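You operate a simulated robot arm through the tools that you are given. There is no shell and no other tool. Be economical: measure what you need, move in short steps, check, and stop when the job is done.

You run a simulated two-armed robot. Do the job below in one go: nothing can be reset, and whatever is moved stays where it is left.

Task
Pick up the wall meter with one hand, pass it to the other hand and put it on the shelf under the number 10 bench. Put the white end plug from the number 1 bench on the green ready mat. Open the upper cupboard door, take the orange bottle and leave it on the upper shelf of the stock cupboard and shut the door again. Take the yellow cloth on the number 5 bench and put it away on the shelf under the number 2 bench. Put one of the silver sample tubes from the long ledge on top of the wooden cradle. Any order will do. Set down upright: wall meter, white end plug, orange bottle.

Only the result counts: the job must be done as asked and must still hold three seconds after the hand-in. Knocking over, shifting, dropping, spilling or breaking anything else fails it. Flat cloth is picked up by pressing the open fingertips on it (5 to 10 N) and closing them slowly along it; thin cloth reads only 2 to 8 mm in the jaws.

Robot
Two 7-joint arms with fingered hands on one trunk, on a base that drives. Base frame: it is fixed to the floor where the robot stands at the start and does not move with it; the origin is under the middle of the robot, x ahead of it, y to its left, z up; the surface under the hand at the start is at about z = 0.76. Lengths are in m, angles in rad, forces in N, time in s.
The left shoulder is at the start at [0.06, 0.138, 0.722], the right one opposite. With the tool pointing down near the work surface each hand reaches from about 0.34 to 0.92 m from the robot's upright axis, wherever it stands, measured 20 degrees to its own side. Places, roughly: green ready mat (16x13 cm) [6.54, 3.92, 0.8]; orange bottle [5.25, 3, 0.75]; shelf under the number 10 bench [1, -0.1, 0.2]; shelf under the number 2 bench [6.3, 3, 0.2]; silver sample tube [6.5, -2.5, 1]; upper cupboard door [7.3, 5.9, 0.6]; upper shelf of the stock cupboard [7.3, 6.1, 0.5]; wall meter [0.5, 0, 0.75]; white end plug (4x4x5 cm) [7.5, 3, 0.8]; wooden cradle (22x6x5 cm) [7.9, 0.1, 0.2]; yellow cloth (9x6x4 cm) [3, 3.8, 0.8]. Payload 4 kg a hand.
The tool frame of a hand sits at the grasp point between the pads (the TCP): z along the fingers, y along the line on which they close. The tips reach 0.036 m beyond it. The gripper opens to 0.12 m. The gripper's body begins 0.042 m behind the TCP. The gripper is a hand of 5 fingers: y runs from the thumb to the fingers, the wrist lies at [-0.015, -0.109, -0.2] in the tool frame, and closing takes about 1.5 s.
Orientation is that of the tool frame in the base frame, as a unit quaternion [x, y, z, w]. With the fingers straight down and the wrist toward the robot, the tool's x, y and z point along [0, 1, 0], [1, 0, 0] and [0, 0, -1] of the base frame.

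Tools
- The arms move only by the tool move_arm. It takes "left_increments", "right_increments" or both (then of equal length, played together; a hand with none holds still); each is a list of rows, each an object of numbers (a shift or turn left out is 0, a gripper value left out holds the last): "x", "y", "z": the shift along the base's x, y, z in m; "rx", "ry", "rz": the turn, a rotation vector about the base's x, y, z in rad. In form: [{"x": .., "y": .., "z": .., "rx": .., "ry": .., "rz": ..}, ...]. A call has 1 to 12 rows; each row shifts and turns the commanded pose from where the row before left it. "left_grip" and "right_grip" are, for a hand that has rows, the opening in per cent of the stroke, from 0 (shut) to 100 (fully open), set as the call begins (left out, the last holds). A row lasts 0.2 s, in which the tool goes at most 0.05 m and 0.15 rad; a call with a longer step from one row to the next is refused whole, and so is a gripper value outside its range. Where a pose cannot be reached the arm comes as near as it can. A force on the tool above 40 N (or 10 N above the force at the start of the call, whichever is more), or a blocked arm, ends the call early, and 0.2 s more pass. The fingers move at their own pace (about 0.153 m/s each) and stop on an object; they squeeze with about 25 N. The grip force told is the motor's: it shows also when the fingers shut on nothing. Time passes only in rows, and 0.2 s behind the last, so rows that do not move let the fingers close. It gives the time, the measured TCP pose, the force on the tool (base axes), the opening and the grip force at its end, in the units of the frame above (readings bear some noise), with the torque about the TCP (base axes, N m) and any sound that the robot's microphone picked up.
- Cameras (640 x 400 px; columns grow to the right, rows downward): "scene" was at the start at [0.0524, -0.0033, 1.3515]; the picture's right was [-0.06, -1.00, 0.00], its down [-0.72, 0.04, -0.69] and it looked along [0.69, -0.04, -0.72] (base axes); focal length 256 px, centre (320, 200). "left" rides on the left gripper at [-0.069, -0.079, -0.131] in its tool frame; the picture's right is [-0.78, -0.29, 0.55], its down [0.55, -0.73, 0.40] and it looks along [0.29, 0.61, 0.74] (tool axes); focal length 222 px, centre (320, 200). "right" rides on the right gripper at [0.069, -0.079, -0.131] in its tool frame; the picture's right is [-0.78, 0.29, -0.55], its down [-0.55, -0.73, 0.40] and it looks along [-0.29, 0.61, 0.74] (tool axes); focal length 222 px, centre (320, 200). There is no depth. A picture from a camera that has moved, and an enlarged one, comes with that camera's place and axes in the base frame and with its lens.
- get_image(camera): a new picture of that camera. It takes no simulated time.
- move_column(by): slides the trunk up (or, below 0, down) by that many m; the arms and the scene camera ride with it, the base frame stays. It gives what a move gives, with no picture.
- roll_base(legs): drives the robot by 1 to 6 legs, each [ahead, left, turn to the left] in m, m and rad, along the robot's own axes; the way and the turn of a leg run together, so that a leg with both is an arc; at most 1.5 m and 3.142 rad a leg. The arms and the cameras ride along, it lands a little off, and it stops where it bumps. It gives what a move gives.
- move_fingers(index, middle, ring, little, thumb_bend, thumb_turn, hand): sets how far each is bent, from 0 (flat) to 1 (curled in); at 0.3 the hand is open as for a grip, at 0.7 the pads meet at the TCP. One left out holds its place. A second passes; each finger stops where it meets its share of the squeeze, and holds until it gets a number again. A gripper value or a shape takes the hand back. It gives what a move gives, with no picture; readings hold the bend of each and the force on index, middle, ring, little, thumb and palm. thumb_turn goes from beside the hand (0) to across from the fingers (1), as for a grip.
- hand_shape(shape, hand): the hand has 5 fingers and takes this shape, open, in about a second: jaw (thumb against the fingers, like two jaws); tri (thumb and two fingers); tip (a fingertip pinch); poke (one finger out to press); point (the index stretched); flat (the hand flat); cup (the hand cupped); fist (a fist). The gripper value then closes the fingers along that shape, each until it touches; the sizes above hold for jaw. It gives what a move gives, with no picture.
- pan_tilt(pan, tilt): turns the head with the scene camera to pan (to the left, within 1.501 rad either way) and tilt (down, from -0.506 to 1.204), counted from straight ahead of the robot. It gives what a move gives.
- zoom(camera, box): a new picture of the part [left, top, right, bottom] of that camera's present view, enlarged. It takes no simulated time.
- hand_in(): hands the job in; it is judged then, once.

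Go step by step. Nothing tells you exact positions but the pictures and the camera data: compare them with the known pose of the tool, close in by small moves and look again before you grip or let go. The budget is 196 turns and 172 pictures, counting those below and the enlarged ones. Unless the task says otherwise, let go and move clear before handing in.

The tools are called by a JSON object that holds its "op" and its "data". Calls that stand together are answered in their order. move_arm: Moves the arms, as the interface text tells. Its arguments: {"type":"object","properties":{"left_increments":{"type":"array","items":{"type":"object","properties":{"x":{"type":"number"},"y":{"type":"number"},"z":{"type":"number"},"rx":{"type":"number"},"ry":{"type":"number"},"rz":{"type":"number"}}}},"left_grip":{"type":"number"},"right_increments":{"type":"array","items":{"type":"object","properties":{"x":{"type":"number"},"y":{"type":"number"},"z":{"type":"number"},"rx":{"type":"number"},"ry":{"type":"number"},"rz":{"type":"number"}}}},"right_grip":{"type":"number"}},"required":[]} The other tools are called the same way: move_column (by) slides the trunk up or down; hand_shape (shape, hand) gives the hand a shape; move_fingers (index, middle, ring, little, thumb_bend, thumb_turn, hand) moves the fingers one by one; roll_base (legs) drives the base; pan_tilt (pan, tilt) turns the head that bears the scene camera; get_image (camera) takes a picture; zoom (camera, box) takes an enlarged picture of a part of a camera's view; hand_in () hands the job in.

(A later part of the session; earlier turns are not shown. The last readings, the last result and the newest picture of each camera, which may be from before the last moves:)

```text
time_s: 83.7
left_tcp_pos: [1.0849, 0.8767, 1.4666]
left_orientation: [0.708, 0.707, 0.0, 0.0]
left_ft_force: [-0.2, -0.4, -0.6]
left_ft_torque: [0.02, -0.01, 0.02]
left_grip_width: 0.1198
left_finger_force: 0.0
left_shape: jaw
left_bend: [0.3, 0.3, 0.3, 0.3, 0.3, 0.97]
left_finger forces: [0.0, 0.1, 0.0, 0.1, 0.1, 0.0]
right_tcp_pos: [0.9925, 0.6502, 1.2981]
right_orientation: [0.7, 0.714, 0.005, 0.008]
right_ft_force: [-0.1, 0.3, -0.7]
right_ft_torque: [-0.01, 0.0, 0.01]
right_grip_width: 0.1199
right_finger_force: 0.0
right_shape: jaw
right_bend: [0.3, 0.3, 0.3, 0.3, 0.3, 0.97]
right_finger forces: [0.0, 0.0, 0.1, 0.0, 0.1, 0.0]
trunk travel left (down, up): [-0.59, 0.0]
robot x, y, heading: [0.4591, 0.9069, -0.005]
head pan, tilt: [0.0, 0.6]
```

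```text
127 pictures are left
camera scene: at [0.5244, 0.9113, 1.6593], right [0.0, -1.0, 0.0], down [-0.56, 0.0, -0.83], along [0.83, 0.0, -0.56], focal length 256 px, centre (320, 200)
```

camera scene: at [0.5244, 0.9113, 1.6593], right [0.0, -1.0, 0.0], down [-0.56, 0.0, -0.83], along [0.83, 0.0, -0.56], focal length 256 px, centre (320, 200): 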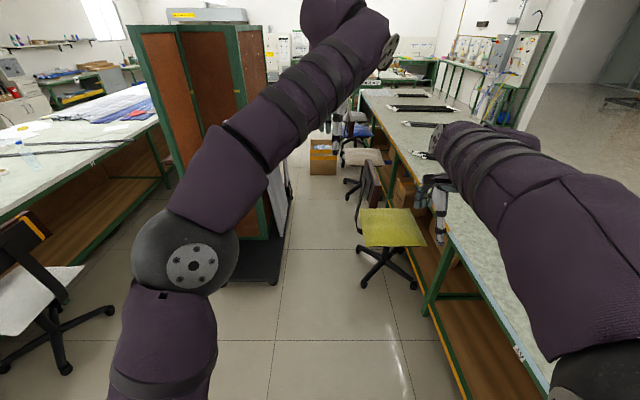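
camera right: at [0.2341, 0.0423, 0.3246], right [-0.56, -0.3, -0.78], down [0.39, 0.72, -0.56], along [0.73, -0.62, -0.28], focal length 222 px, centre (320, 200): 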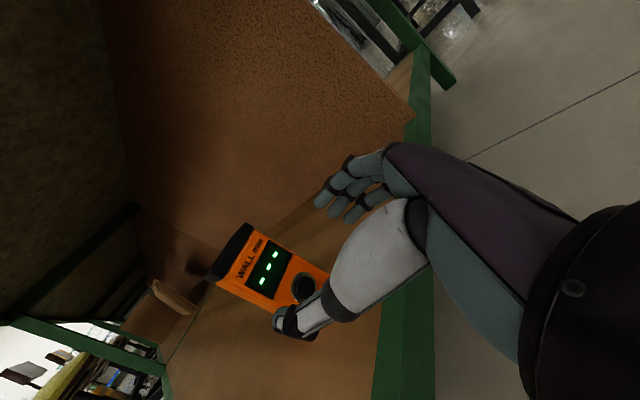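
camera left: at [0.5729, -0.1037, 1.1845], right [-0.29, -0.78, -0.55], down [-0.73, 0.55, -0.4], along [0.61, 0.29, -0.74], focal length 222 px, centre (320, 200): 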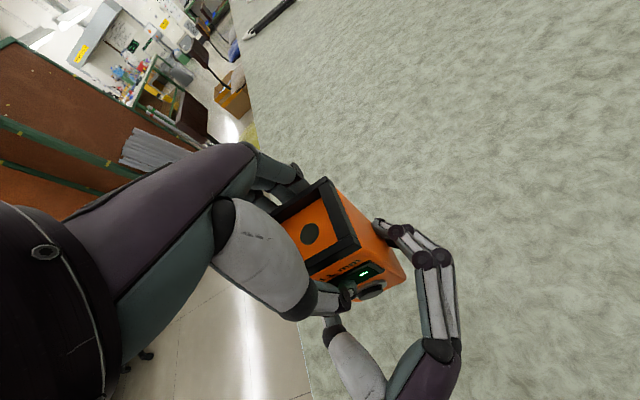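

The gap between chair (y≈0.63) and partition (y≈1.25) is about 0.62 m. I'll look down to measure my own base's width.

{"op": "pan_tilt", "data": {"pan": 0, "tilt": 1.2}}

{"op": "get_image", "data": {"camera": "scene"}}

{"op": "pan_tilt", "data": {"pan": 1.5, "tilt": 1.2}}

{"op": "get_image", "data": {"camera": "scene"}}

```text
time_s: 84.7
left_tcp_pos: [1.0838, 0.8772, 1.4655]
left_orientation: [0.708, 0.707, 0.0, 0.0]
left_ft_force: [-0.2, -0.5, -0.5]
left_ft_torque: [-0.07, -0.01, 0.0]
left_grip_width: 0.1196
left_finger_force: 0.1
left_shape: jaw
left_bend: [0.3, 0.3, 0.3, 0.3, 0.3, 0.97]
left_finger forces: [0.1, 0.1, 0.0, 0.0, 0.0, 0.1]
right_tcp_pos: [0.9917, 0.6492, 1.2971]
right_orientation: [0.7, 0.714, 0.005, 0.008]
right_ft_force: [-0.1, 0.1, 0.7]
right_ft_torque: [-0.02, 0.0, 0.02]
right_grip_width: 0.12
right_finger_force: 0.0
right_shape: jaw
right_bend: [0.3, 0.3, 0.3, 0.3, 0.3, 0.97]
right_finger forces: [0.1, 0.0, 0.0, 0.0, 0.1, 0.0]
trunk travel left (down, up): [-0.59, 0.0]
robot x, y, heading: [0.4624, 0.9123, -0.002]
head pan, tilt: [0.0, 1.201]
```

```text
126 pictures are left
camera scene: at [0.4919, 0.9115, 1.6147], right [0.0, -1.0, 0.0], down [-0.93, 0.0, -0.36], along [0.36, 0.0, -0.93], focal length 256 px, centre (320, 200)
```

scene: 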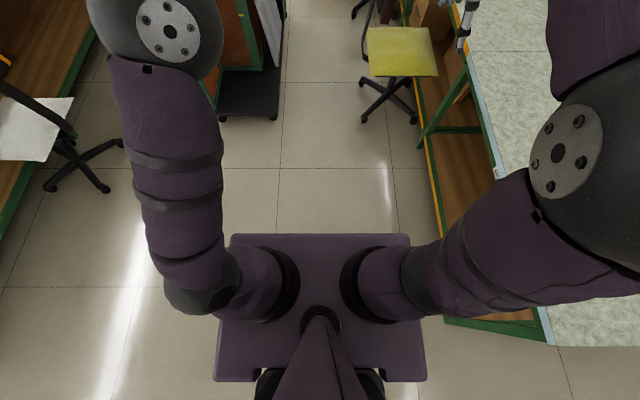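

```text
time_s: 86.3
left_tcp_pos: [1.0835, 0.877, 1.4667]
left_orientation: [0.708, 0.707, -0.001, 0.0]
left_ft_force: [0.0, 0.9, -0.3]
left_ft_torque: [-0.02, 0.0, 0.01]
left_grip_width: 0.1198
left_finger_force: 0.1
left_shape: jaw
left_bend: [0.3, 0.3, 0.3, 0.3, 0.3, 0.97]
left_finger forces: [0.0, 0.1, 0.0, 0.0, 0.0, 0.1]
right_tcp_pos: [0.9928, 0.6499, 1.2974]
right_orientation: [0.699, 0.715, 0.005, 0.007]
right_ft_force: [0.0, 0.0, 0.2]
right_ft_torque: [0.01, -0.01, 0.0]
right_grip_width: 0.1198
right_finger_force: 0.0
right_shape: jaw
right_bend: [0.3, 0.3, 0.3, 0.3, 0.3, 0.97]
right_finger forces: [0.0, 0.0, 0.1, 0.1, 0.0, 0.0]
trunk travel left (down, up): [-0.59, 0.0]
robot x, y, heading: [0.4644, 0.9094, -0.004]
head pan, tilt: [1.499, 1.201]
```

```text
125 pictures are left
camera scene: at [0.4401, 0.9673, 1.6146], right [1.0, -0.07, 0.0], down [-0.07, -0.93, -0.36], along [0.03, 0.36, -0.93], focal length 256 px, centre (320, 200)
```

scene: 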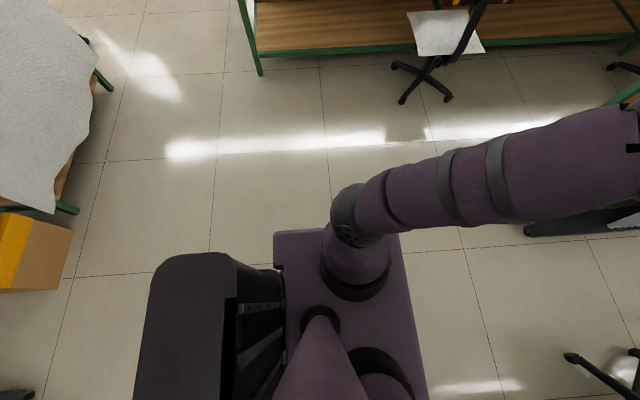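

My torso is about 0.48 m wide, so y≈0.91 leaves a few centimetres either side. I'll go in by short legs and check.

{"op": "roll_base", "data": {"legs": [[0.8, 0, 0.004]]}}

{"op": "pan_tilt", "data": {"pan": 0, "tilt": 1.0}}

{"op": "get_image", "data": {"camera": "scene"}}

```text
time_s: 90.5
left_tcp_pos: [1.8723, 0.8857, 1.4667]
left_orientation: [0.704, 0.71, 0.0, 0.0]
left_ft_force: [0.0, 0.2, -0.1]
left_ft_torque: [0.01, 0.0, -0.03]
left_grip_width: 0.1197
left_finger_force: 0.2
left_shape: jaw
left_bend: [0.3, 0.3, 0.3, 0.3, 0.3, 0.97]
left_finger forces: [0.0, 0.1, 0.0, 0.1, 0.0, 0.0]
right_tcp_pos: [1.7819, 0.6598, 1.2976]
right_orientation: [0.696, 0.718, 0.005, 0.008]
right_ft_force: [-0.2, 0.5, -0.2]
right_ft_torque: [0.01, 0.01, -0.03]
right_grip_width: 0.1196
right_finger_force: 0.1
right_shape: jaw
right_bend: [0.3, 0.3, 0.3, 0.3, 0.3, 0.97]
right_finger forces: [0.1, 0.0, 0.0, 0.0, 0.1, 0.0]
trunk travel left (down, up): [-0.59, 0.0]
robot x, y, heading: [1.2516, 0.9142, 0.009]
head pan, tilt: [1.499, 1.201]
```

```text
time_s: 92.1
left_tcp_pos: [1.8724, 0.8853, 1.4659]
left_orientation: [0.704, 0.71, 0.001, -0.001]
left_ft_force: [0.1, 1.4, 0.8]
left_ft_torque: [0.0, -0.01, -0.03]
left_grip_width: 0.1198
left_finger_force: 0.1
left_shape: jaw
left_bend: [0.3, 0.3, 0.3, 0.3, 0.3, 0.97]
left_finger forces: [0.0, 0.0, 0.1, 0.0, 0.0, 0.0]
right_tcp_pos: [1.7831, 0.6588, 1.2978]
right_orientation: [0.696, 0.718, 0.004, 0.008]
right_ft_force: [-0.4, 0.2, -0.5]
right_ft_torque: [0.0, 0.0, 0.0]
right_grip_width: 0.1197
right_finger_force: 0.0
right_shape: jaw
right_bend: [0.3, 0.3, 0.3, 0.3, 0.3, 0.97]
right_finger forces: [0.0, 0.1, 0.0, 0.0, 0.0, 0.0]
trunk travel left (down, up): [-0.59, 0.0]
robot x, y, heading: [1.2486, 0.9132, 0.01]
head pan, tilt: [0.0, 1.0]
```

```text
124 pictures are left
camera scene: at [1.2925, 0.9148, 1.6272], right [0.01, -1.0, 0.0], down [-0.84, -0.01, -0.54], along [0.54, 0.01, -0.84], focal length 256 px, centre (320, 200)
```

scene: 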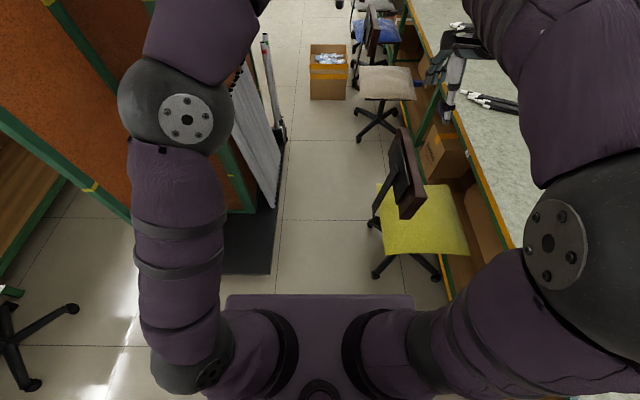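

Centred well: chair edge y≈0.61, partition y≈1.23. Onward in another leg.

{"op": "roll_base", "data": {"legs": [[0.02, 0, -0.01], [0.6, 0, 0]]}}

{"op": "get_image", "data": {"camera": "scene"}}

```text
time_s: 95.9
left_tcp_pos: [2.4984, 0.8827, 1.4656]
left_orientation: [0.706, 0.708, 0.001, 0.0]
left_ft_force: [0.5, 0.5, -0.2]
left_ft_torque: [0.0, 0.03, 0.0]
left_grip_width: 0.1198
left_finger_force: 0.0
left_shape: jaw
left_bend: [0.3, 0.3, 0.3, 0.3, 0.3, 0.97]
left_finger forces: [0.1, 0.1, 0.1, 0.1, 0.0, 0.0]
right_tcp_pos: [2.4076, 0.6575, 1.2971]
right_orientation: [0.698, 0.716, 0.005, 0.009]
right_ft_force: [0.4, 0.0, -1.0]
right_ft_torque: [0.01, 0.0, 0.02]
right_grip_width: 0.1199
right_finger_force: 0.0
right_shape: jaw
right_bend: [0.3, 0.3, 0.3, 0.3, 0.3, 0.97]
right_finger forces: [0.0, 0.0, 0.0, 0.1, 0.0, 0.0]
trunk travel left (down, up): [-0.59, 0.0]
robot x, y, heading: [1.8791, 0.9152, 0.002]
head pan, tilt: [0.0, 1.0]
```

```text
123 pictures are left
camera scene: at [1.919, 0.9153, 1.6272], right [0.0, -1.0, 0.0], down [-0.84, 0.0, -0.54], along [0.54, 0.0, -0.84], focal length 256 px, centre (320, 200)
```

scene: 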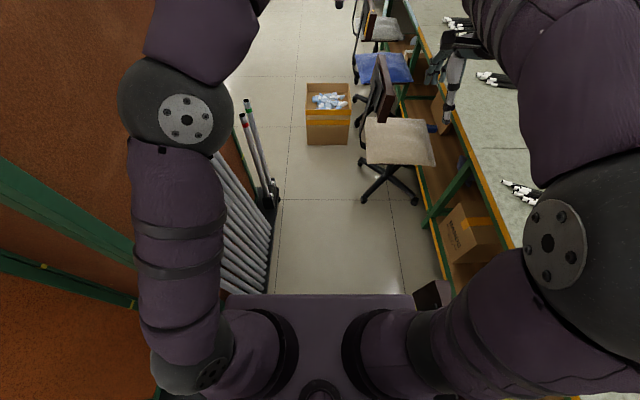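

I am through beside the first chair. A cardboard box stands ahead at x≈3.56, y 0.65–1.04; I'll advance and measure the gap between it and the partition's end.

{"op": "roll_base", "data": {"legs": [[0.5, 0, 0]]}}

{"op": "pan_tilt", "data": {"pan": 0.5, "tilt": 1.0}}

{"op": "get_image", "data": {"camera": "scene"}}

{"op": "pan_tilt", "data": {"pan": 0, "tilt": 0.8}}

{"op": "get_image", "data": {"camera": "scene"}}

```text
time_s: 96.7
left_tcp_pos: [2.5054, 0.8821, 1.4648]
left_orientation: [0.706, 0.708, 0.0, -0.001]
left_ft_force: [0.6, 0.1, -1.1]
left_ft_torque: [-0.02, -0.01, -0.01]
left_grip_width: 0.1196
left_finger_force: 0.0
left_shape: jaw
left_bend: [0.3, 0.3, 0.3, 0.3, 0.3, 0.97]
left_finger forces: [0.0, 0.1, 0.1, 0.0, 0.0, 0.1]
right_tcp_pos: [2.415, 0.6578, 1.2979]
right_orientation: [0.697, 0.717, 0.005, 0.007]
right_ft_force: [1.0, -0.6, -0.6]
right_ft_torque: [0.0, 0.03, -0.01]
right_grip_width: 0.1196
right_finger_force: 0.1
right_shape: jaw
right_bend: [0.3, 0.3, 0.3, 0.3, 0.3, 0.97]
right_finger forces: [0.0, 0.0, 0.1, 0.0, 0.0, 0.0]
trunk travel left (down, up): [-0.59, 0.0]
robot x, y, heading: [1.8833, 0.9141, -0.001]
head pan, tilt: [0.0, 1.0]
stopped in leg 1: the robot was blocked; the commanded pose is now the measured one
```

```text
time_s: 97.7
left_tcp_pos: [2.5036, 0.8829, 1.4672]
left_orientation: [0.707, 0.707, -0.001, -0.001]
left_ft_force: [0.0, -0.3, -0.3]
left_ft_torque: [-0.01, -0.01, 0.01]
left_grip_width: 0.1197
left_finger_force: 0.1
left_shape: jaw
left_bend: [0.3, 0.3, 0.3, 0.3, 0.3, 0.97]
left_finger forces: [0.1, 0.0, 0.0, 0.0, 0.0, 0.0]
right_tcp_pos: [2.4135, 0.6566, 1.2972]
right_orientation: [0.698, 0.716, 0.005, 0.008]
right_ft_force: [-1.2, 0.1, 0.2]
right_ft_torque: [0.0, 0.01, 0.0]
right_grip_width: 0.1201
right_finger_force: 0.0
right_shape: jaw
right_bend: [0.3, 0.3, 0.3, 0.3, 0.3, 0.97]
right_finger forces: [0.1, 0.0, 0.1, 0.0, 0.0, 0.0]
trunk travel left (down, up): [-0.59, 0.0]
robot x, y, heading: [1.8826, 0.9133, 0.005]
head pan, tilt: [0.499, 1.0]
```

```text
122 pictures are left
camera scene: at [1.9165, 0.9486, 1.6272], right [0.48, -0.88, 0.0], down [-0.74, -0.4, -0.54], along [0.47, 0.26, -0.84], focal length 256 px, centre (320, 200)
```

scene: 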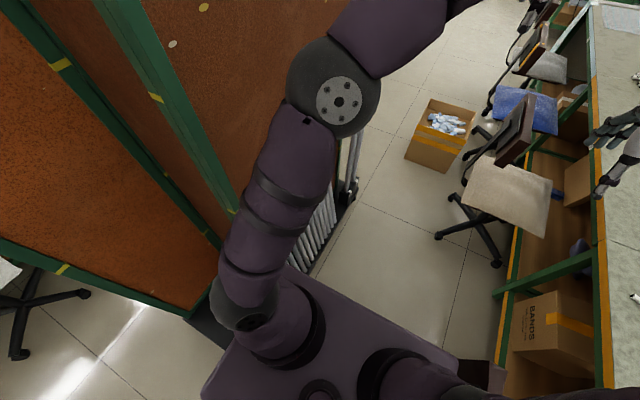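

```text
time_s: 98.6
left_tcp_pos: [2.5031, 0.8818, 1.466]
left_orientation: [0.706, 0.708, 0.0, 0.0]
left_ft_force: [-0.7, 0.3, 0.4]
left_ft_torque: [0.04, -0.02, -0.01]
left_grip_width: 0.1197
left_finger_force: 0.0
left_shape: jaw
left_bend: [0.3, 0.3, 0.3, 0.3, 0.3, 0.97]
left_finger forces: [0.0, 0.1, 0.1, 0.0, 0.0, 0.0]
right_tcp_pos: [2.4136, 0.6567, 1.298]
right_orientation: [0.698, 0.716, 0.005, 0.008]
right_ft_force: [-0.4, -0.4, 0.3]
right_ft_torque: [0.0, -0.02, 0.03]
right_grip_width: 0.1199
right_finger_force: 0.1
right_shape: jaw
right_bend: [0.3, 0.3, 0.3, 0.3, 0.3, 0.97]
right_finger forces: [0.0, 0.0, 0.1, 0.0, 0.0, 0.0]
trunk travel left (down, up): [-0.59, 0.0]
robot x, y, heading: [1.8822, 0.9131, 0.008]
head pan, tilt: [0.0, 0.799]
```

```text
121 pictures are left
camera scene: at [1.936, 0.9155, 1.6423], right [0.0, -1.0, 0.0], down [-0.72, 0.0, -0.7], along [0.7, 0.0, -0.72], focal length 256 px, centre (320, 200)
```

scene: 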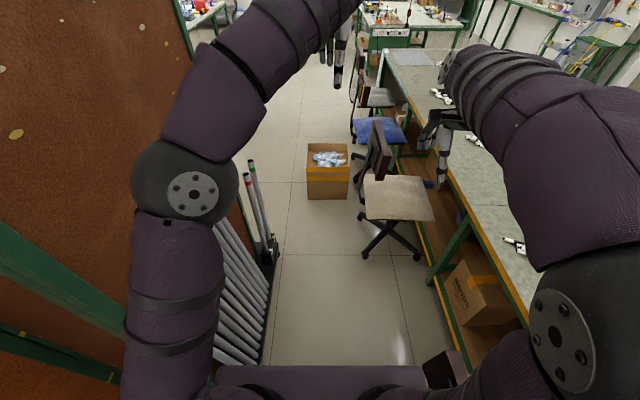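

Blocked: my base is about as wide as this gap, and beyond it the box narrows the way further. I'll back out along the same line and try the aisle around the near end of the left bench row (the cloth lies near that bench's far edge).

{"op": "roll_base", "data": {"legs": [[-1.4, 0, -0.004], [-0.98, 0.3, 0], [0, 1.3, 0]]}}

{"op": "pan_tilt", "data": {"pan": 0.9, "tilt": 0.4}}

{"op": "get_image", "data": {"camera": "scene"}}

{"op": "pan_tilt", "data": {"pan": 0.2, "tilt": 0.3}}

{"op": "get_image", "data": {"camera": "scene"}}

```text
time_s: 116.3
left_tcp_pos: [0.1033, 2.389, 1.4669]
left_orientation: [0.697, 0.717, 0.0, 0.0]
left_ft_force: [0.8, 0.4, 0.4]
left_ft_torque: [-0.01, -0.01, 0.0]
left_grip_width: 0.1196
left_finger_force: 0.1
left_shape: jaw
left_bend: [0.3, 0.3, 0.3, 0.3, 0.3, 0.97]
left_finger forces: [0.0, 0.0, 0.0, 0.0, 0.0, 0.1]
right_tcp_pos: [0.0211, 2.1618, 1.2973]
right_orientation: [0.69, 0.724, 0.006, 0.008]
right_ft_force: [-0.2, -0.2, 0.9]
right_ft_torque: [-0.02, 0.0, -0.01]
right_grip_width: 0.1197
right_finger_force: 0.1
right_shape: jaw
right_bend: [0.3, 0.3, 0.3, 0.3, 0.3, 0.97]
right_finger forces: [0.1, 0.0, 0.1, 0.1, 0.0, 0.1]
trunk travel left (down, up): [-0.59, 0.0]
robot x, y, heading: [-0.5167, 2.4062, 0.024]
head pan, tilt: [0.0, 0.799]
```

```text
time_s: 117.5
left_tcp_pos: [0.1038, 2.3893, 1.4674]
left_orientation: [0.698, 0.716, 0.0, 0.0]
left_ft_force: [0.4, 0.0, -0.2]
left_ft_torque: [0.02, -0.01, -0.01]
left_grip_width: 0.1198
left_finger_force: 0.1
left_shape: jaw
left_bend: [0.3, 0.3, 0.3, 0.3, 0.3, 0.97]
left_finger forces: [0.0, 0.1, 0.0, 0.1, 0.0, 0.0]
right_tcp_pos: [0.0192, 2.162, 1.2962]
right_orientation: [0.69, 0.724, 0.006, 0.008]
right_ft_force: [0.6, 0.0, -0.7]
right_ft_torque: [0.0, -0.01, -0.01]
right_grip_width: 0.12
right_finger_force: 0.1
right_shape: jaw
right_bend: [0.3, 0.3, 0.3, 0.3, 0.3, 0.97]
right_finger forces: [0.0, 0.2, 0.0, 0.0, 0.0, 0.0]
trunk travel left (down, up): [-0.59, 0.0]
robot x, y, heading: [-0.5185, 2.4065, 0.026]
head pan, tilt: [0.901, 0.4]
```

```text
120 pictures are left
camera scene: at [-0.4889, 2.4803, 1.6774], right [0.8, -0.6, 0.0], down [-0.23, -0.31, -0.92], along [0.55, 0.74, -0.39], focal length 256 px, centre (320, 200)
```

scene: 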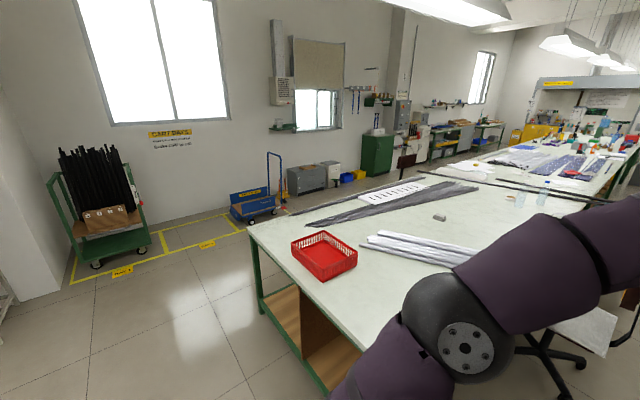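

```text
time_s: 118.5
left_tcp_pos: [0.1041, 2.3885, 1.4668]
left_orientation: [0.698, 0.716, -0.001, 0.0]
left_ft_force: [-0.2, 0.1, -0.4]
left_ft_torque: [-0.01, -0.01, 0.01]
left_grip_width: 0.1201
left_finger_force: 0.1
left_shape: jaw
left_bend: [0.3, 0.3, 0.3, 0.3, 0.3, 0.97]
left_finger forces: [0.1, 0.1, 0.0, 0.1, 0.0, 0.0]
right_tcp_pos: [0.019, 2.161, 1.2985]
right_orientation: [0.69, 0.724, 0.006, 0.009]
right_ft_force: [-0.5, 0.1, 0.0]
right_ft_torque: [0.01, -0.02, -0.01]
right_grip_width: 0.1201
right_finger_force: 0.1
right_shape: jaw
right_bend: [0.3, 0.3, 0.3, 0.3, 0.3, 0.97]
right_finger forces: [0.0, 0.0, 0.1, 0.0, 0.0, 0.1]
trunk travel left (down, up): [-0.59, 0.0]
robot x, y, heading: [-0.5173, 2.4016, 0.027]
head pan, tilt: [0.201, 0.3]
```

```text
119 pictures are left
camera scene: at [-0.4536, 2.4274, 1.6867], right [0.23, -0.97, 0.0], down [-0.29, -0.07, -0.96], along [0.93, 0.22, -0.3], focal length 256 px, centre (320, 200)
```

scene: 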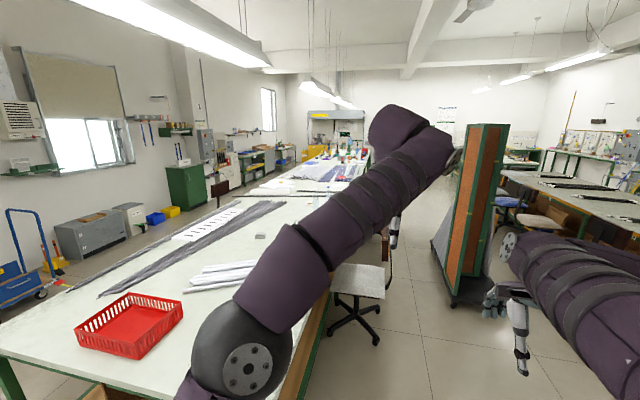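

The rear aisle between the bench row (rear edge y≈4.0) and the wall is wide. I'll go around the bench end into it.

{"op": "roll_base", "data": {"legs": [[0, 0, -0.026], [0, 1.2, 0], [0, 1.1, 0]]}}

{"op": "pan_tilt", "data": {"pan": 0, "tilt": 0.4}}

{"op": "get_image", "data": {"camera": "scene"}}

```text
time_s: 130.1
left_tcp_pos: [0.101, 4.6285, 1.4669]
left_orientation: [0.711, 0.703, -0.001, 0.001]
left_ft_force: [0.3, -0.5, 0.1]
left_ft_torque: [-0.01, 0.0, 0.01]
left_grip_width: 0.1199
left_finger_force: 0.2
left_shape: jaw
left_bend: [0.3, 0.3, 0.3, 0.3, 0.3, 0.97]
left_finger forces: [0.0, 0.1, 0.0, 0.1, 0.0, 0.0]
right_tcp_pos: [0.0073, 4.4043, 1.2976]
right_orientation: [0.703, 0.711, 0.005, 0.008]
right_ft_force: [0.3, -0.1, 0.7]
right_ft_torque: [0.01, 0.02, 0.0]
right_grip_width: 0.1198
right_finger_force: 0.0
right_shape: jaw
right_bend: [0.3, 0.3, 0.3, 0.3, 0.3, 0.97]
right_finger forces: [0.0, 0.1, 0.0, 0.0, 0.0, 0.0]
trunk travel left (down, up): [-0.59, 0.0]
robot x, y, heading: [-0.5201, 4.6669, -0.008]
head pan, tilt: [0.201, 0.3]
```

```text
time_s: 130.8
left_tcp_pos: [0.1019, 4.6277, 1.4665]
left_orientation: [0.712, 0.702, 0.0, 0.0]
left_ft_force: [0.4, 0.0, -1.0]
left_ft_torque: [0.02, -0.02, -0.01]
left_grip_width: 0.1196
left_finger_force: 0.0
left_shape: jaw
left_bend: [0.3, 0.3, 0.3, 0.3, 0.3, 0.97]
left_finger forces: [0.0, 0.0, 0.0, 0.1, 0.0, 0.0]
right_tcp_pos: [0.0085, 4.4039, 1.2979]
right_orientation: [0.703, 0.711, 0.006, 0.009]
right_ft_force: [0.0, 0.7, 0.1]
right_ft_torque: [-0.01, 0.01, -0.03]
right_grip_width: 0.1198
right_finger_force: 0.0
right_shape: jaw
right_bend: [0.3, 0.3, 0.3, 0.3, 0.3, 0.97]
right_finger forces: [0.1, 0.0, 0.0, 0.0, 0.1, 0.1]
trunk travel left (down, up): [-0.59, 0.0]
robot x, y, heading: [-0.5187, 4.669, -0.009]
head pan, tilt: [0.0, 0.4]
```

```text
118 pictures are left
camera scene: at [-0.4539, 4.6692, 1.6775], right [-0.01, -1.0, 0.0], down [-0.39, 0.0, -0.92], along [0.92, -0.01, -0.39], focal length 256 px, centre (320, 200)
```

scene: 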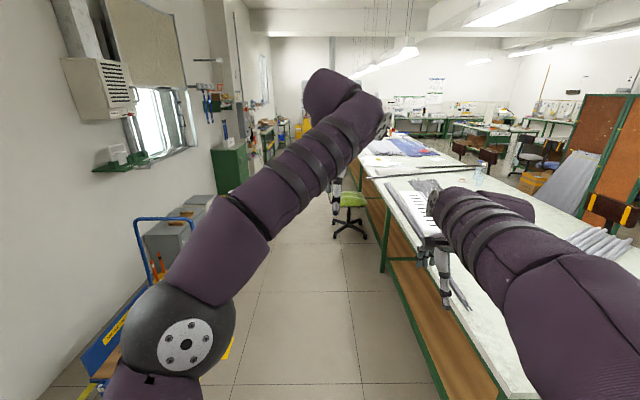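

A green chair stands behind the bench near [2.35, 4.28]; the aisle left of it is free. I'll drive along y≈5.0.

{"op": "roll_base", "data": {"legs": [[1.4, 0.35, 0.009], [1.2, 0, 0]]}}

{"op": "pan_tilt", "data": {"pan": -0.5, "tilt": 0.6}}

{"op": "get_image", "data": {"camera": "scene"}}

{"op": "pan_tilt", "data": {"pan": 0.3, "tilt": 0.3}}

{"op": "get_image", "data": {"camera": "scene"}}

```text
time_s: 143.7
left_tcp_pos: [2.7184, 5.0058, 1.4677]
left_orientation: [0.698, 0.716, 0.001, 0.0]
left_ft_force: [-0.2, -0.1, 0.2]
left_ft_torque: [0.0, 0.01, 0.01]
left_grip_width: 0.1197
left_finger_force: 0.1
left_shape: jaw
left_bend: [0.3, 0.3, 0.3, 0.3, 0.3, 0.97]
left_finger forces: [0.1, 0.0, 0.0, 0.1, 0.0, 0.0]
right_tcp_pos: [2.6312, 4.7785, 1.2969]
right_orientation: [0.69, 0.724, 0.005, 0.008]
right_ft_force: [1.2, 0.3, 0.9]
right_ft_torque: [0.01, 0.03, 0.01]
right_grip_width: 0.1199
right_finger_force: 0.1
right_shape: jaw
right_bend: [0.3, 0.3, 0.3, 0.3, 0.3, 0.97]
right_finger forces: [0.1, 0.1, 0.0, 0.0, 0.0, 0.1]
trunk travel left (down, up): [-0.59, 0.0]
robot x, y, heading: [2.0954, 5.0193, 0.024]
head pan, tilt: [0.0, 0.4]
```

```text
time_s: 144.6
left_tcp_pos: [2.7165, 5.0047, 1.4669]
left_orientation: [0.698, 0.716, 0.0, 0.0]
left_ft_force: [0.6, -0.5, 0.1]
left_ft_torque: [0.01, -0.01, 0.01]
left_grip_width: 0.1199
left_finger_force: 0.1
left_shape: jaw
left_bend: [0.3, 0.3, 0.3, 0.3, 0.3, 0.97]
left_finger forces: [0.0, 0.1, 0.0, 0.0, 0.0, 0.0]
right_tcp_pos: [2.6311, 4.7772, 1.2974]
right_orientation: [0.69, 0.724, 0.006, 0.007]
right_ft_force: [0.2, -0.3, 0.7]
right_ft_torque: [-0.01, 0.01, 0.0]
right_grip_width: 0.1198
right_finger_force: 0.0
right_shape: jaw
right_bend: [0.3, 0.3, 0.3, 0.3, 0.3, 0.97]
right_finger forces: [0.0, 0.0, 0.0, 0.0, 0.0, 0.1]
trunk travel left (down, up): [-0.59, 0.0]
robot x, y, heading: [2.0928, 5.0221, 0.022]
head pan, tilt: [-0.499, 0.6]
```

```text
117 pictures are left
camera scene: at [2.1468, 4.9831, 1.6592], right [-0.46, -0.89, 0.0], down [-0.5, 0.26, -0.83], along [0.73, -0.38, -0.56], focal length 256 px, centre (320, 200)
```

scene: 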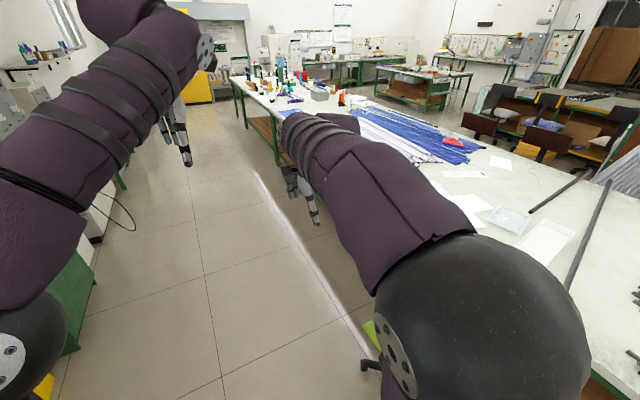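

```text
time_s: 145.8
left_tcp_pos: [2.7167, 5.0043, 1.4667]
left_orientation: [0.699, 0.715, -0.001, 0.0]
left_ft_force: [-0.1, 0.1, 0.4]
left_ft_torque: [-0.02, 0.03, -0.01]
left_grip_width: 0.1198
left_finger_force: 0.1
left_shape: jaw
left_bend: [0.3, 0.3, 0.3, 0.3, 0.3, 0.97]
left_finger forces: [0.1, 0.1, 0.0, 0.0, 0.0, 0.1]
right_tcp_pos: [2.6308, 4.7768, 1.298]
right_orientation: [0.69, 0.723, 0.005, 0.008]
right_ft_force: [-0.4, 0.0, -0.1]
right_ft_torque: [0.03, 0.02, 0.01]
right_grip_width: 0.1199
right_finger_force: 0.0
right_shape: jaw
right_bend: [0.3, 0.3, 0.3, 0.3, 0.3, 0.97]
right_finger forces: [0.0, 0.1, 0.0, 0.0, 0.0, 0.0]
trunk travel left (down, up): [-0.59, 0.0]
robot x, y, heading: [2.0966, 5.0233, 0.026]
head pan, tilt: [0.3, 0.3]
```

```text
116 pictures are left
camera scene: at [2.1566, 5.0531, 1.6867], right [0.32, -0.95, 0.0], down [-0.28, -0.09, -0.96], along [0.91, 0.3, -0.3], focal length 256 px, centre (320, 200)
```

scene: 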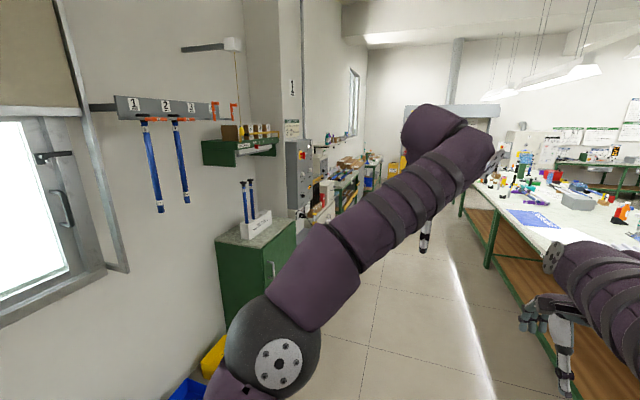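

I'll drive to x≈3.1 and turn right to face the bench where the cloth should be.

{"op": "roll_base", "data": {"legs": [[1.0, 0, -0.026], [0, 0, -1.571]]}}

{"op": "pan_tilt", "data": {"pan": 0, "tilt": 0.7}}

{"op": "get_image", "data": {"camera": "scene"}}

```text
time_s: 154.8
left_tcp_pos: [3.0142, 4.4151, 1.4668]
left_orientation: [1.0, -0.023, 0.0, 0.0]
left_ft_force: [-0.2, -0.1, -0.7]
left_ft_torque: [0.04, 0.0, -0.03]
left_grip_width: 0.1197
left_finger_force: 0.0
left_shape: jaw
left_bend: [0.3, 0.3, 0.3, 0.3, 0.3, 0.97]
left_finger forces: [0.1, 0.0, 0.1, 0.1, 0.0, 0.0]
right_tcp_pos: [2.7925, 4.5162, 1.2958]
right_orientation: [1.0, -0.011, -0.002, 0.01]
right_ft_force: [0.2, -1.1, -0.2]
right_ft_torque: [0.02, 0.02, -0.02]
right_grip_width: 0.1198
right_finger_force: 0.1
right_shape: jaw
right_bend: [0.3, 0.3, 0.3, 0.3, 0.3, 0.97]
right_finger forces: [0.0, 0.1, 0.0, 0.0, 0.1, 0.0]
trunk travel left (down, up): [-0.59, 0.0]
robot x, y, heading: [3.0737, 5.0326, -1.611]
head pan, tilt: [0.3, 0.3]
```

```text
time_s: 155.6
left_tcp_pos: [3.0144, 4.4141, 1.4667]
left_orientation: [1.0, -0.024, 0.0, 0.0]
left_ft_force: [0.1, 0.4, -0.4]
left_ft_torque: [-0.04, 0.01, 0.01]
left_grip_width: 0.1197
left_finger_force: 0.0
left_shape: jaw
left_bend: [0.3, 0.3, 0.3, 0.3, 0.3, 0.97]
left_finger forces: [0.0, 0.0, 0.0, 0.0, 0.0, 0.0]
right_tcp_pos: [2.7929, 4.5158, 1.2979]
right_orientation: [1.0, -0.012, -0.002, 0.009]
right_ft_force: [-0.3, -0.6, -0.7]
right_ft_torque: [0.0, -0.01, 0.0]
right_grip_width: 0.1198
right_finger_force: 0.2
right_shape: jaw
right_bend: [0.3, 0.3, 0.3, 0.3, 0.3, 0.97]
right_finger forces: [0.2, 0.0, 0.0, 0.0, 0.1, 0.1]
trunk travel left (down, up): [-0.59, 0.0]
robot x, y, heading: [3.0744, 5.0319, -1.614]
head pan, tilt: [0.0, 0.7]
```

```text
115 pictures are left
camera scene: at [3.0744, 4.9795, 1.6507], right [-1.0, 0.04, 0.0], down [0.03, 0.64, -0.77], along [-0.03, -0.76, -0.64], focal length 256 px, centre (320, 200)
```

scene: 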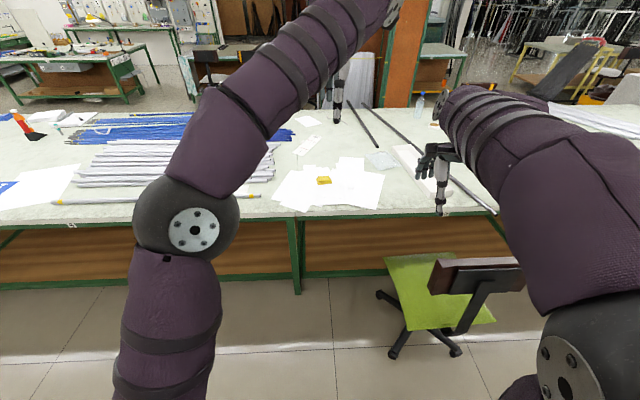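

The yellow cloth lies on papers near [3.00, 3.79]. I'll move the left arm aside, zoom in on the cloth, lower the trunk a little and approach the bench.

{"op": "zoom", "data": {"camera": "scene", "box": [280, 155, 370, 215]}}

{"op": "move_arm", "data": {"left_increments": [{"x": 0.04, "y": 0.01}, {"x": 0.04, "y": 0.01}, {"x": 0.04, "y": 0.01}, {"x": 0.04, "y": 0.01}, {"x": 0.04, "y": 0.01, "z": -0.02}, {"x": 0.04, "y": 0.01, "z": -0.02}, {"x": 0.04, "y": 0.01, "z": -0.03}, {"x": 0.04, "y": 0.01, "z": -0.03}]}}

{"op": "roll_base", "data": {"legs": [[0.53, 0.03, 0.043]]}}

{"op": "move_column", "data": {"by": -0.22}}

{"op": "get_image", "data": {"camera": "scene"}}

```text
6.67 times, centred on (325, 185) of scene
camera zoom: at [3.0744, 4.9795, 1.6507], right [-1.0, 0.04, 0.0], down [0.03, 0.64, -0.77], along [-0.03, -0.76, -0.64], focal length 1704 px, centre (287, 300)
```

zoom: 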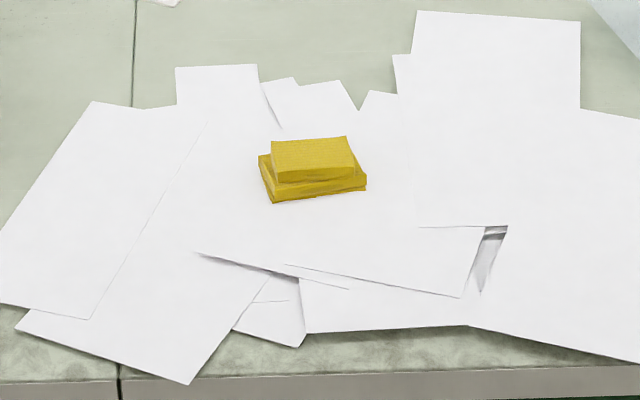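

```text
refused: row 7 steps farther than a row can; nothing moved
```

```text
time_s: 158.7
left_tcp_pos: [3.0593, 3.879, 1.4659]
left_orientation: [1.0, -0.001, 0.0, 0.0]
left_ft_force: [0.1, -0.3, 0.7]
left_ft_torque: [0.01, -0.02, -0.02]
left_grip_width: 0.1199
left_finger_force: 0.0
left_shape: jaw
left_bend: [0.3, 0.3, 0.3, 0.3, 0.3, 0.97]
left_finger forces: [0.0, 0.1, 0.1, 0.0, 0.0, 0.0]
right_tcp_pos: [2.8321, 3.9694, 1.2966]
right_orientation: [1.0, 0.011, -0.002, 0.009]
right_ft_force: [0.9, 0.2, 0.1]
right_ft_torque: [0.0, -0.02, 0.03]
right_grip_width: 0.12
right_finger_force: 0.2
right_shape: jaw
right_bend: [0.3, 0.3, 0.3, 0.3, 0.3, 0.97]
right_finger forces: [0.0, 0.0, 0.1, 0.1, 0.0, 0.0]
trunk travel left (down, up): [-0.59, 0.0]
robot x, y, heading: [3.0899, 4.5016, -1.569]
head pan, tilt: [0.0, 0.7]
```

```text
time_s: 161.1
left_tcp_pos: [3.0587, 3.8806, 1.2465]
left_orientation: [1.0, -0.001, 0.0, 0.0]
left_ft_force: [0.1, -0.5, -0.1]
left_ft_torque: [0.02, 0.0, 0.01]
left_grip_width: 0.1195
left_finger_force: 0.1
left_shape: jaw
left_bend: [0.3, 0.3, 0.3, 0.3, 0.3, 0.97]
left_finger forces: [0.0, 0.1, 0.0, 0.1, 0.1, 0.0]
right_tcp_pos: [2.8333, 3.9705, 1.0797]
right_orientation: [1.0, 0.011, -0.002, 0.009]
right_ft_force: [0.6, 0.0, 0.8]
right_ft_torque: [0.0, 0.03, 0.0]
right_grip_width: 0.1199
right_finger_force: 0.0
right_shape: jaw
right_bend: [0.3, 0.3, 0.3, 0.3, 0.3, 0.97]
right_finger forces: [0.0, 0.0, 0.0, 0.0, 0.1, 0.0]
trunk travel left (down, up): [-0.37, 0.22]
robot x, y, heading: [3.0896, 4.4983, -1.573]
head pan, tilt: [0.0, 0.7]
```

```text
113 pictures are left
camera scene: at [3.0939, 4.4469, 1.4307], right [-1.0, 0.0, 0.0], down [0.0, 0.64, -0.76], along [0.0, -0.76, -0.64], focal length 256 px, centre (320, 200)
```

scene: 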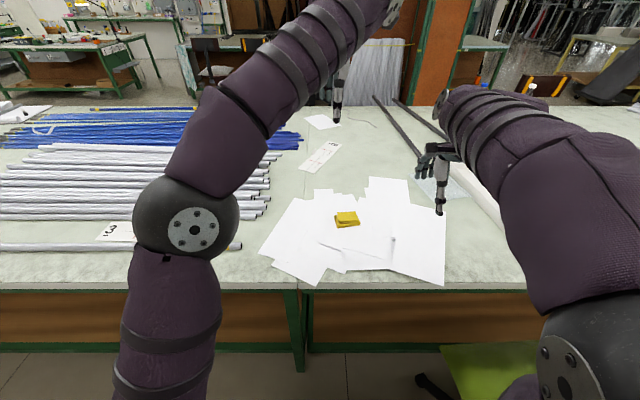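

The cloth is a folded pad, about 9×6 cm and 4 cm high, with its top at z≈0.80, centred near [3.004, 3.787]. I'll swing the left arm aside, then bring the right hand above it.

{"op": "move_arm", "data": {"left_increments": [{"x": 0.045}, {"x": 0.045}, {"x": 0.045}, {"x": 0.045}, {"x": 0.045}, {"x": 0.045}, {"x": 0.04}]}}

{"op": "move_arm", "data": {"right_increments": [{"x": 0.0284, "y": -0.0306, "z": -0.02}, {"x": 0.0284, "y": -0.0306, "z": -0.02}, {"x": 0.0284, "y": -0.0306, "z": -0.02}, {"x": 0.0284, "y": -0.0306, "z": -0.02}, {"x": 0.0284, "y": -0.0306, "z": -0.02}, {"x": 0.0284, "y": -0.0306, "z": -0.02}, {"z": -0.02}, {}]}}

{"op": "get_image", "data": {"camera": "right"}}

{"op": "get_image", "data": {"camera": "scene"}}

```text
time_s: 162.7
left_tcp_pos: [3.3689, 3.8821, 1.2467]
left_orientation: [1.0, -0.001, -0.001, 0.0]
left_ft_force: [0.3, -0.5, -0.1]
left_ft_torque: [0.01, 0.01, -0.01]
left_grip_width: 0.1198
left_finger_force: 0.1
left_shape: jaw
left_bend: [0.3, 0.3, 0.3, 0.3, 0.3, 0.97]
left_finger forces: [0.0, 0.0, 0.1, 0.0, 0.0, 0.0]
right_tcp_pos: [2.8333, 3.9714, 1.0774]
right_orientation: [1.0, 0.012, -0.001, 0.009]
right_ft_force: [0.6, -0.2, 0.2]
right_ft_torque: [-0.02, 0.04, -0.03]
right_grip_width: 0.1198
right_finger_force: 0.0
right_shape: jaw
right_bend: [0.3, 0.3, 0.3, 0.3, 0.3, 0.97]
right_finger forces: [0.0, 0.0, 0.0, 0.0, 0.0, 0.0]
trunk travel left (down, up): [-0.37, 0.22]
robot x, y, heading: [3.0885, 4.4981, -1.567]
head pan, tilt: [0.0, 0.7]
```

```text
time_s: 164.5
left_tcp_pos: [3.3674, 3.8823, 1.2455]
left_orientation: [1.0, -0.001, -0.001, 0.001]
left_ft_force: [0.0, -0.8, 0.2]
left_ft_torque: [0.0, -0.04, 0.03]
left_grip_width: 0.1196
left_finger_force: 0.1
left_shape: jaw
left_bend: [0.3, 0.3, 0.3, 0.3, 0.3, 0.97]
left_finger forces: [0.0, 0.0, 0.1, 0.0, 0.0, 0.1]
right_tcp_pos: [3.0037, 3.7866, 0.9366]
right_orientation: [1.0, 0.011, -0.001, 0.01]
right_ft_force: [-0.4, -0.1, 0.8]
right_ft_torque: [0.02, -0.01, -0.02]
right_grip_width: 0.12
right_finger_force: 0.0
right_shape: jaw
right_bend: [0.3, 0.3, 0.3, 0.3, 0.3, 0.97]
right_finger forces: [0.0, 0.0, 0.1, 0.1, 0.0, 0.0]
trunk travel left (down, up): [-0.37, 0.22]
robot x, y, heading: [3.0971, 4.5004, -1.57]
head pan, tilt: [0.0, 0.7]
```

```text
112 pictures are left
camera right: at [3.0712, 3.8692, 1.0642], right [-0.78, -0.3, 0.56], down [-0.57, 0.71, -0.41], along [-0.28, -0.63, -0.72], focal length 222 px, centre (320, 200)
```

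right: 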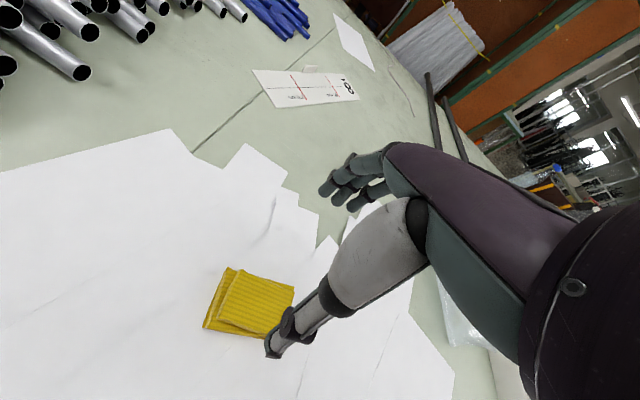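

```text
111 pictures are left
camera scene: at [3.0939, 4.4468, 1.4306], right [-1.0, 0.0, 0.0], down [0.0, 0.64, -0.76], along [0.0, -0.76, -0.64], focal length 256 px, centre (320, 200)
```

scene: 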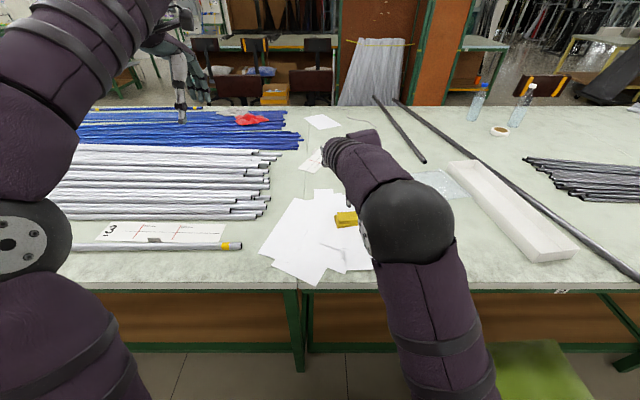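

The cloth is at about [2.995, 3.805]. I'll correct and lower around it.

{"op": "move_arm", "data": {"right_increments": [{"x": -0.008, "y": 0.016, "z": -0.02}, {"z": -0.03}, {"z": -0.03}, {"z": -0.03}, {"z": -0.01}, {}]}}

{"op": "get_image", "data": {"camera": "right"}}

```text
time_s: 165.7
left_tcp_pos: [3.3679, 3.8824, 1.2471]
left_orientation: [1.0, -0.001, 0.0, -0.001]
left_ft_force: [1.7, -1.1, 0.2]
left_ft_torque: [-0.01, 0.01, 0.02]
left_grip_width: 0.1199
left_finger_force: 0.1
left_shape: jaw
left_bend: [0.3, 0.3, 0.3, 0.3, 0.3, 0.97]
left_finger forces: [0.0, 0.1, 0.0, 0.0, 0.0, 0.0]
right_tcp_pos: [2.9977, 3.7964, 0.8312]
right_orientation: [1.0, 0.011, 0.002, 0.023]
right_ft_force: [-1.8, 3.9, 18.4]
right_ft_torque: [-0.25, 0.09, -0.02]
right_grip_width: 0.1177
right_finger_force: 0.0
right_shape: jaw
right_bend: [0.3, 0.3, 0.3, 0.3, 0.26, 0.97]
right_finger forces: [0.6, 11.3, 0.0, 0.0, 5.7, 0.1]
trunk travel left (down, up): [-0.37, 0.22]
robot x, y, heading: [3.0919, 4.5017, -1.575]
head pan, tilt: [0.0, 0.7]
stopped in row 6 (right hand): the force on the tool passed its limit at 49 N (the readings are from after the stop); the commanded pose is now the measured one
```

```text
110 pictures are left
camera right: at [3.0637, 3.8831, 0.9578], right [-0.78, -0.28, 0.56], down [-0.56, 0.7, -0.43], along [-0.27, -0.65, -0.71], focal length 222 px, centre (320, 200)
```

right: 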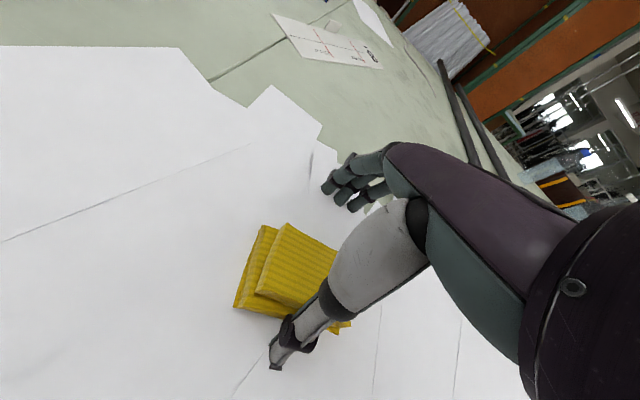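

The tips touch the bench at z≈0.795. I'll lift slightly, centre 1.4 cm toward me, and close on the cloth.

{"op": "move_arm", "data": {"right_increments": [{"z": 0.01}, {"y": 0.014, "rx": 0.0}, {"z": -0.004}, {}]}}

{"op": "move_arm", "data": {"right_grip": 0, "right_increments": [{}, {}, {}, {}, {}, {}, {}, {}]}}

{"op": "get_image", "data": {"camera": "right"}}

```text
time_s: 166.7
left_tcp_pos: [3.3689, 3.8827, 1.247]
left_orientation: [1.0, -0.001, -0.001, 0.001]
left_ft_force: [0.0, 0.2, 0.1]
left_ft_torque: [-0.01, -0.07, 0.01]
left_grip_width: 0.1198
left_finger_force: 0.0
left_shape: jaw
left_bend: [0.3, 0.3, 0.3, 0.3, 0.3, 0.97]
left_finger forces: [0.0, 0.1, 0.0, 0.0, 0.0, 0.1]
right_tcp_pos: [2.9973, 3.8119, 0.8334]
right_orientation: [1.0, 0.011, 0.002, 0.022]
right_ft_force: [0.5, -0.6, 5.1]
right_ft_torque: [0.2, -0.03, -0.02]
right_grip_width: 0.1198
right_finger_force: 0.0
right_shape: jaw
right_bend: [0.3, 0.3, 0.3, 0.3, 0.29, 0.97]
right_finger forces: [0.0, 1.4, 0.0, 0.0, 4.7, 0.0]
trunk travel left (down, up): [-0.37, 0.22]
robot x, y, heading: [3.0948, 4.5001, -1.574]
head pan, tilt: [0.0, 0.7]
```

```text
time_s: 168.0
left_tcp_pos: [3.3678, 3.8838, 1.2452]
left_orientation: [1.0, -0.002, -0.001, 0.0]
left_ft_force: [-0.1, 0.1, -0.7]
left_ft_torque: [0.0, 0.0, 0.02]
left_grip_width: 0.12
left_finger_force: 0.0
left_shape: jaw
left_bend: [0.3, 0.3, 0.3, 0.3, 0.3, 0.97]
left_finger forces: [0.0, 0.1, 0.0, 0.0, 0.0, 0.0]
right_tcp_pos: [2.9977, 3.8089, 0.8383]
right_orientation: [1.0, 0.012, 0.002, 0.026]
right_ft_force: [-1.1, 4.4, 15.9]
right_ft_torque: [0.52, 0.0, 0.07]
right_grip_width: 0.0568
right_finger_force: 25.3
right_shape: jaw
right_bend: [0.47, 0.47, 0.49, 0.71, 0.55, 1.0]
right_finger forces: [13.4, 3.8, 3.1, 0.0, 32.9, 0.0]
trunk travel left (down, up): [-0.37, 0.22]
robot x, y, heading: [3.0933, 4.4972, -1.573]
head pan, tilt: [0.0, 0.7]
stopped in row 6 (right hand): the force on the tool passed its limit at 40 N (the readings are from after the stop); the commanded pose is now the measured one
```

```text
109 pictures are left
camera right: at [3.0642, 3.8966, 0.9637], right [-0.78, -0.28, 0.56], down [-0.56, 0.7, -0.44], along [-0.27, -0.66, -0.7], focal length 222 px, centre (320, 200)
```

right: 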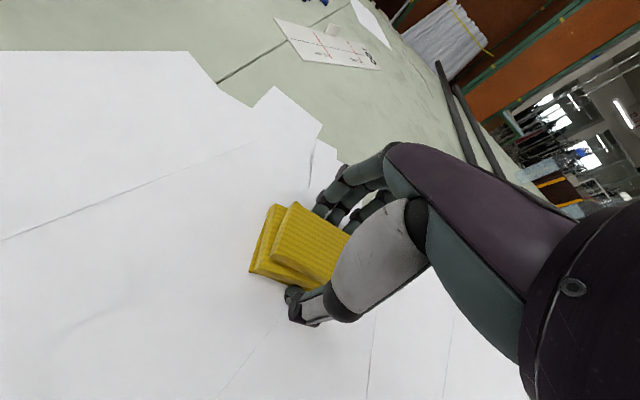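

The cloth is gripped (5.7 cm wide, 25 N). I'll lift it and check.

{"op": "move_arm", "data": {"right_increments": [{"z": 0.02}, {"z": 0.03}, {"z": 0.04}, {"z": 0.04}, {"z": 0.04}, {"z": 0.04}, {}]}}

{"op": "get_image", "data": {"camera": "right"}}

{"op": "get_image", "data": {"camera": "scene"}}

```text
time_s: 169.6
left_tcp_pos: [3.3679, 3.8828, 1.2451]
left_orientation: [1.0, 0.0, 0.001, 0.0]
left_ft_force: [0.1, -0.6, 0.5]
left_ft_torque: [-0.01, -0.01, 0.02]
left_grip_width: 0.1198
left_finger_force: 0.0
left_shape: jaw
left_bend: [0.3, 0.3, 0.3, 0.3, 0.3, 0.97]
left_finger forces: [0.0, 0.0, 0.0, 0.1, 0.1, 0.1]
right_tcp_pos: [2.9965, 3.8092, 1.0466]
right_orientation: [1.0, 0.012, 0.002, 0.023]
right_ft_force: [0.1, 0.0, 0.5]
right_ft_torque: [0.02, -0.02, 0.02]
right_grip_width: 0.0569
right_finger_force: 25.1
right_shape: jaw
right_bend: [0.47, 0.47, 0.49, 0.71, 0.55, 1.0]
right_finger forces: [14.2, 4.1, 3.2, 0.0, 20.8, 0.1]
trunk travel left (down, up): [-0.37, 0.22]
robot x, y, heading: [3.0905, 4.4965, -1.569]
head pan, tilt: [0.0, 0.7]
```

```text
108 pictures are left
camera right: at [3.0631, 3.8952, 1.1723], right [-0.78, -0.28, 0.56], down [-0.57, 0.7, -0.43], along [-0.27, -0.65, -0.71], focal length 222 px, centre (320, 200)
```

right: 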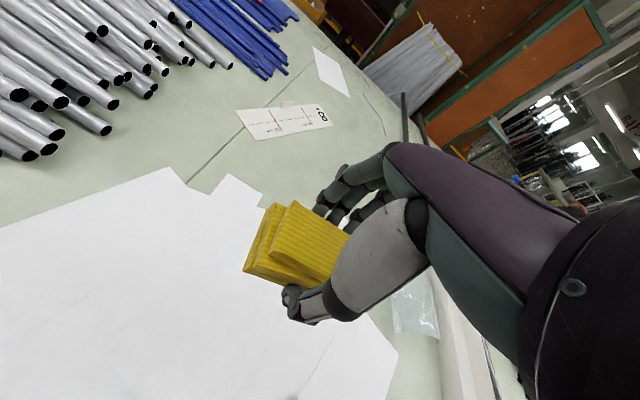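

```text
107 pictures are left
camera scene: at [3.094, 4.4467, 1.4306], right [-1.0, 0.0, 0.0], down [0.0, 0.64, -0.76], along [0.0, -0.76, -0.64], focal length 256 px, centre (320, 200)
```

scene: 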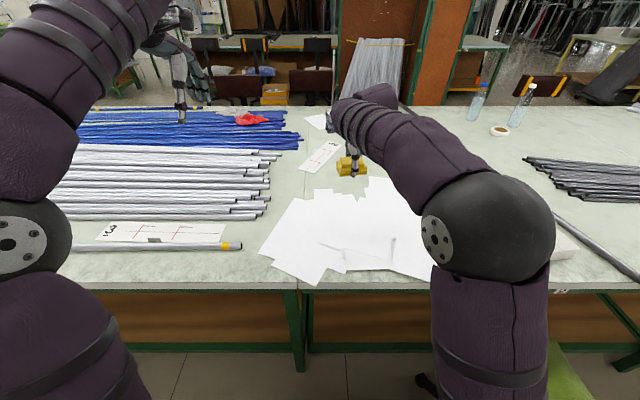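

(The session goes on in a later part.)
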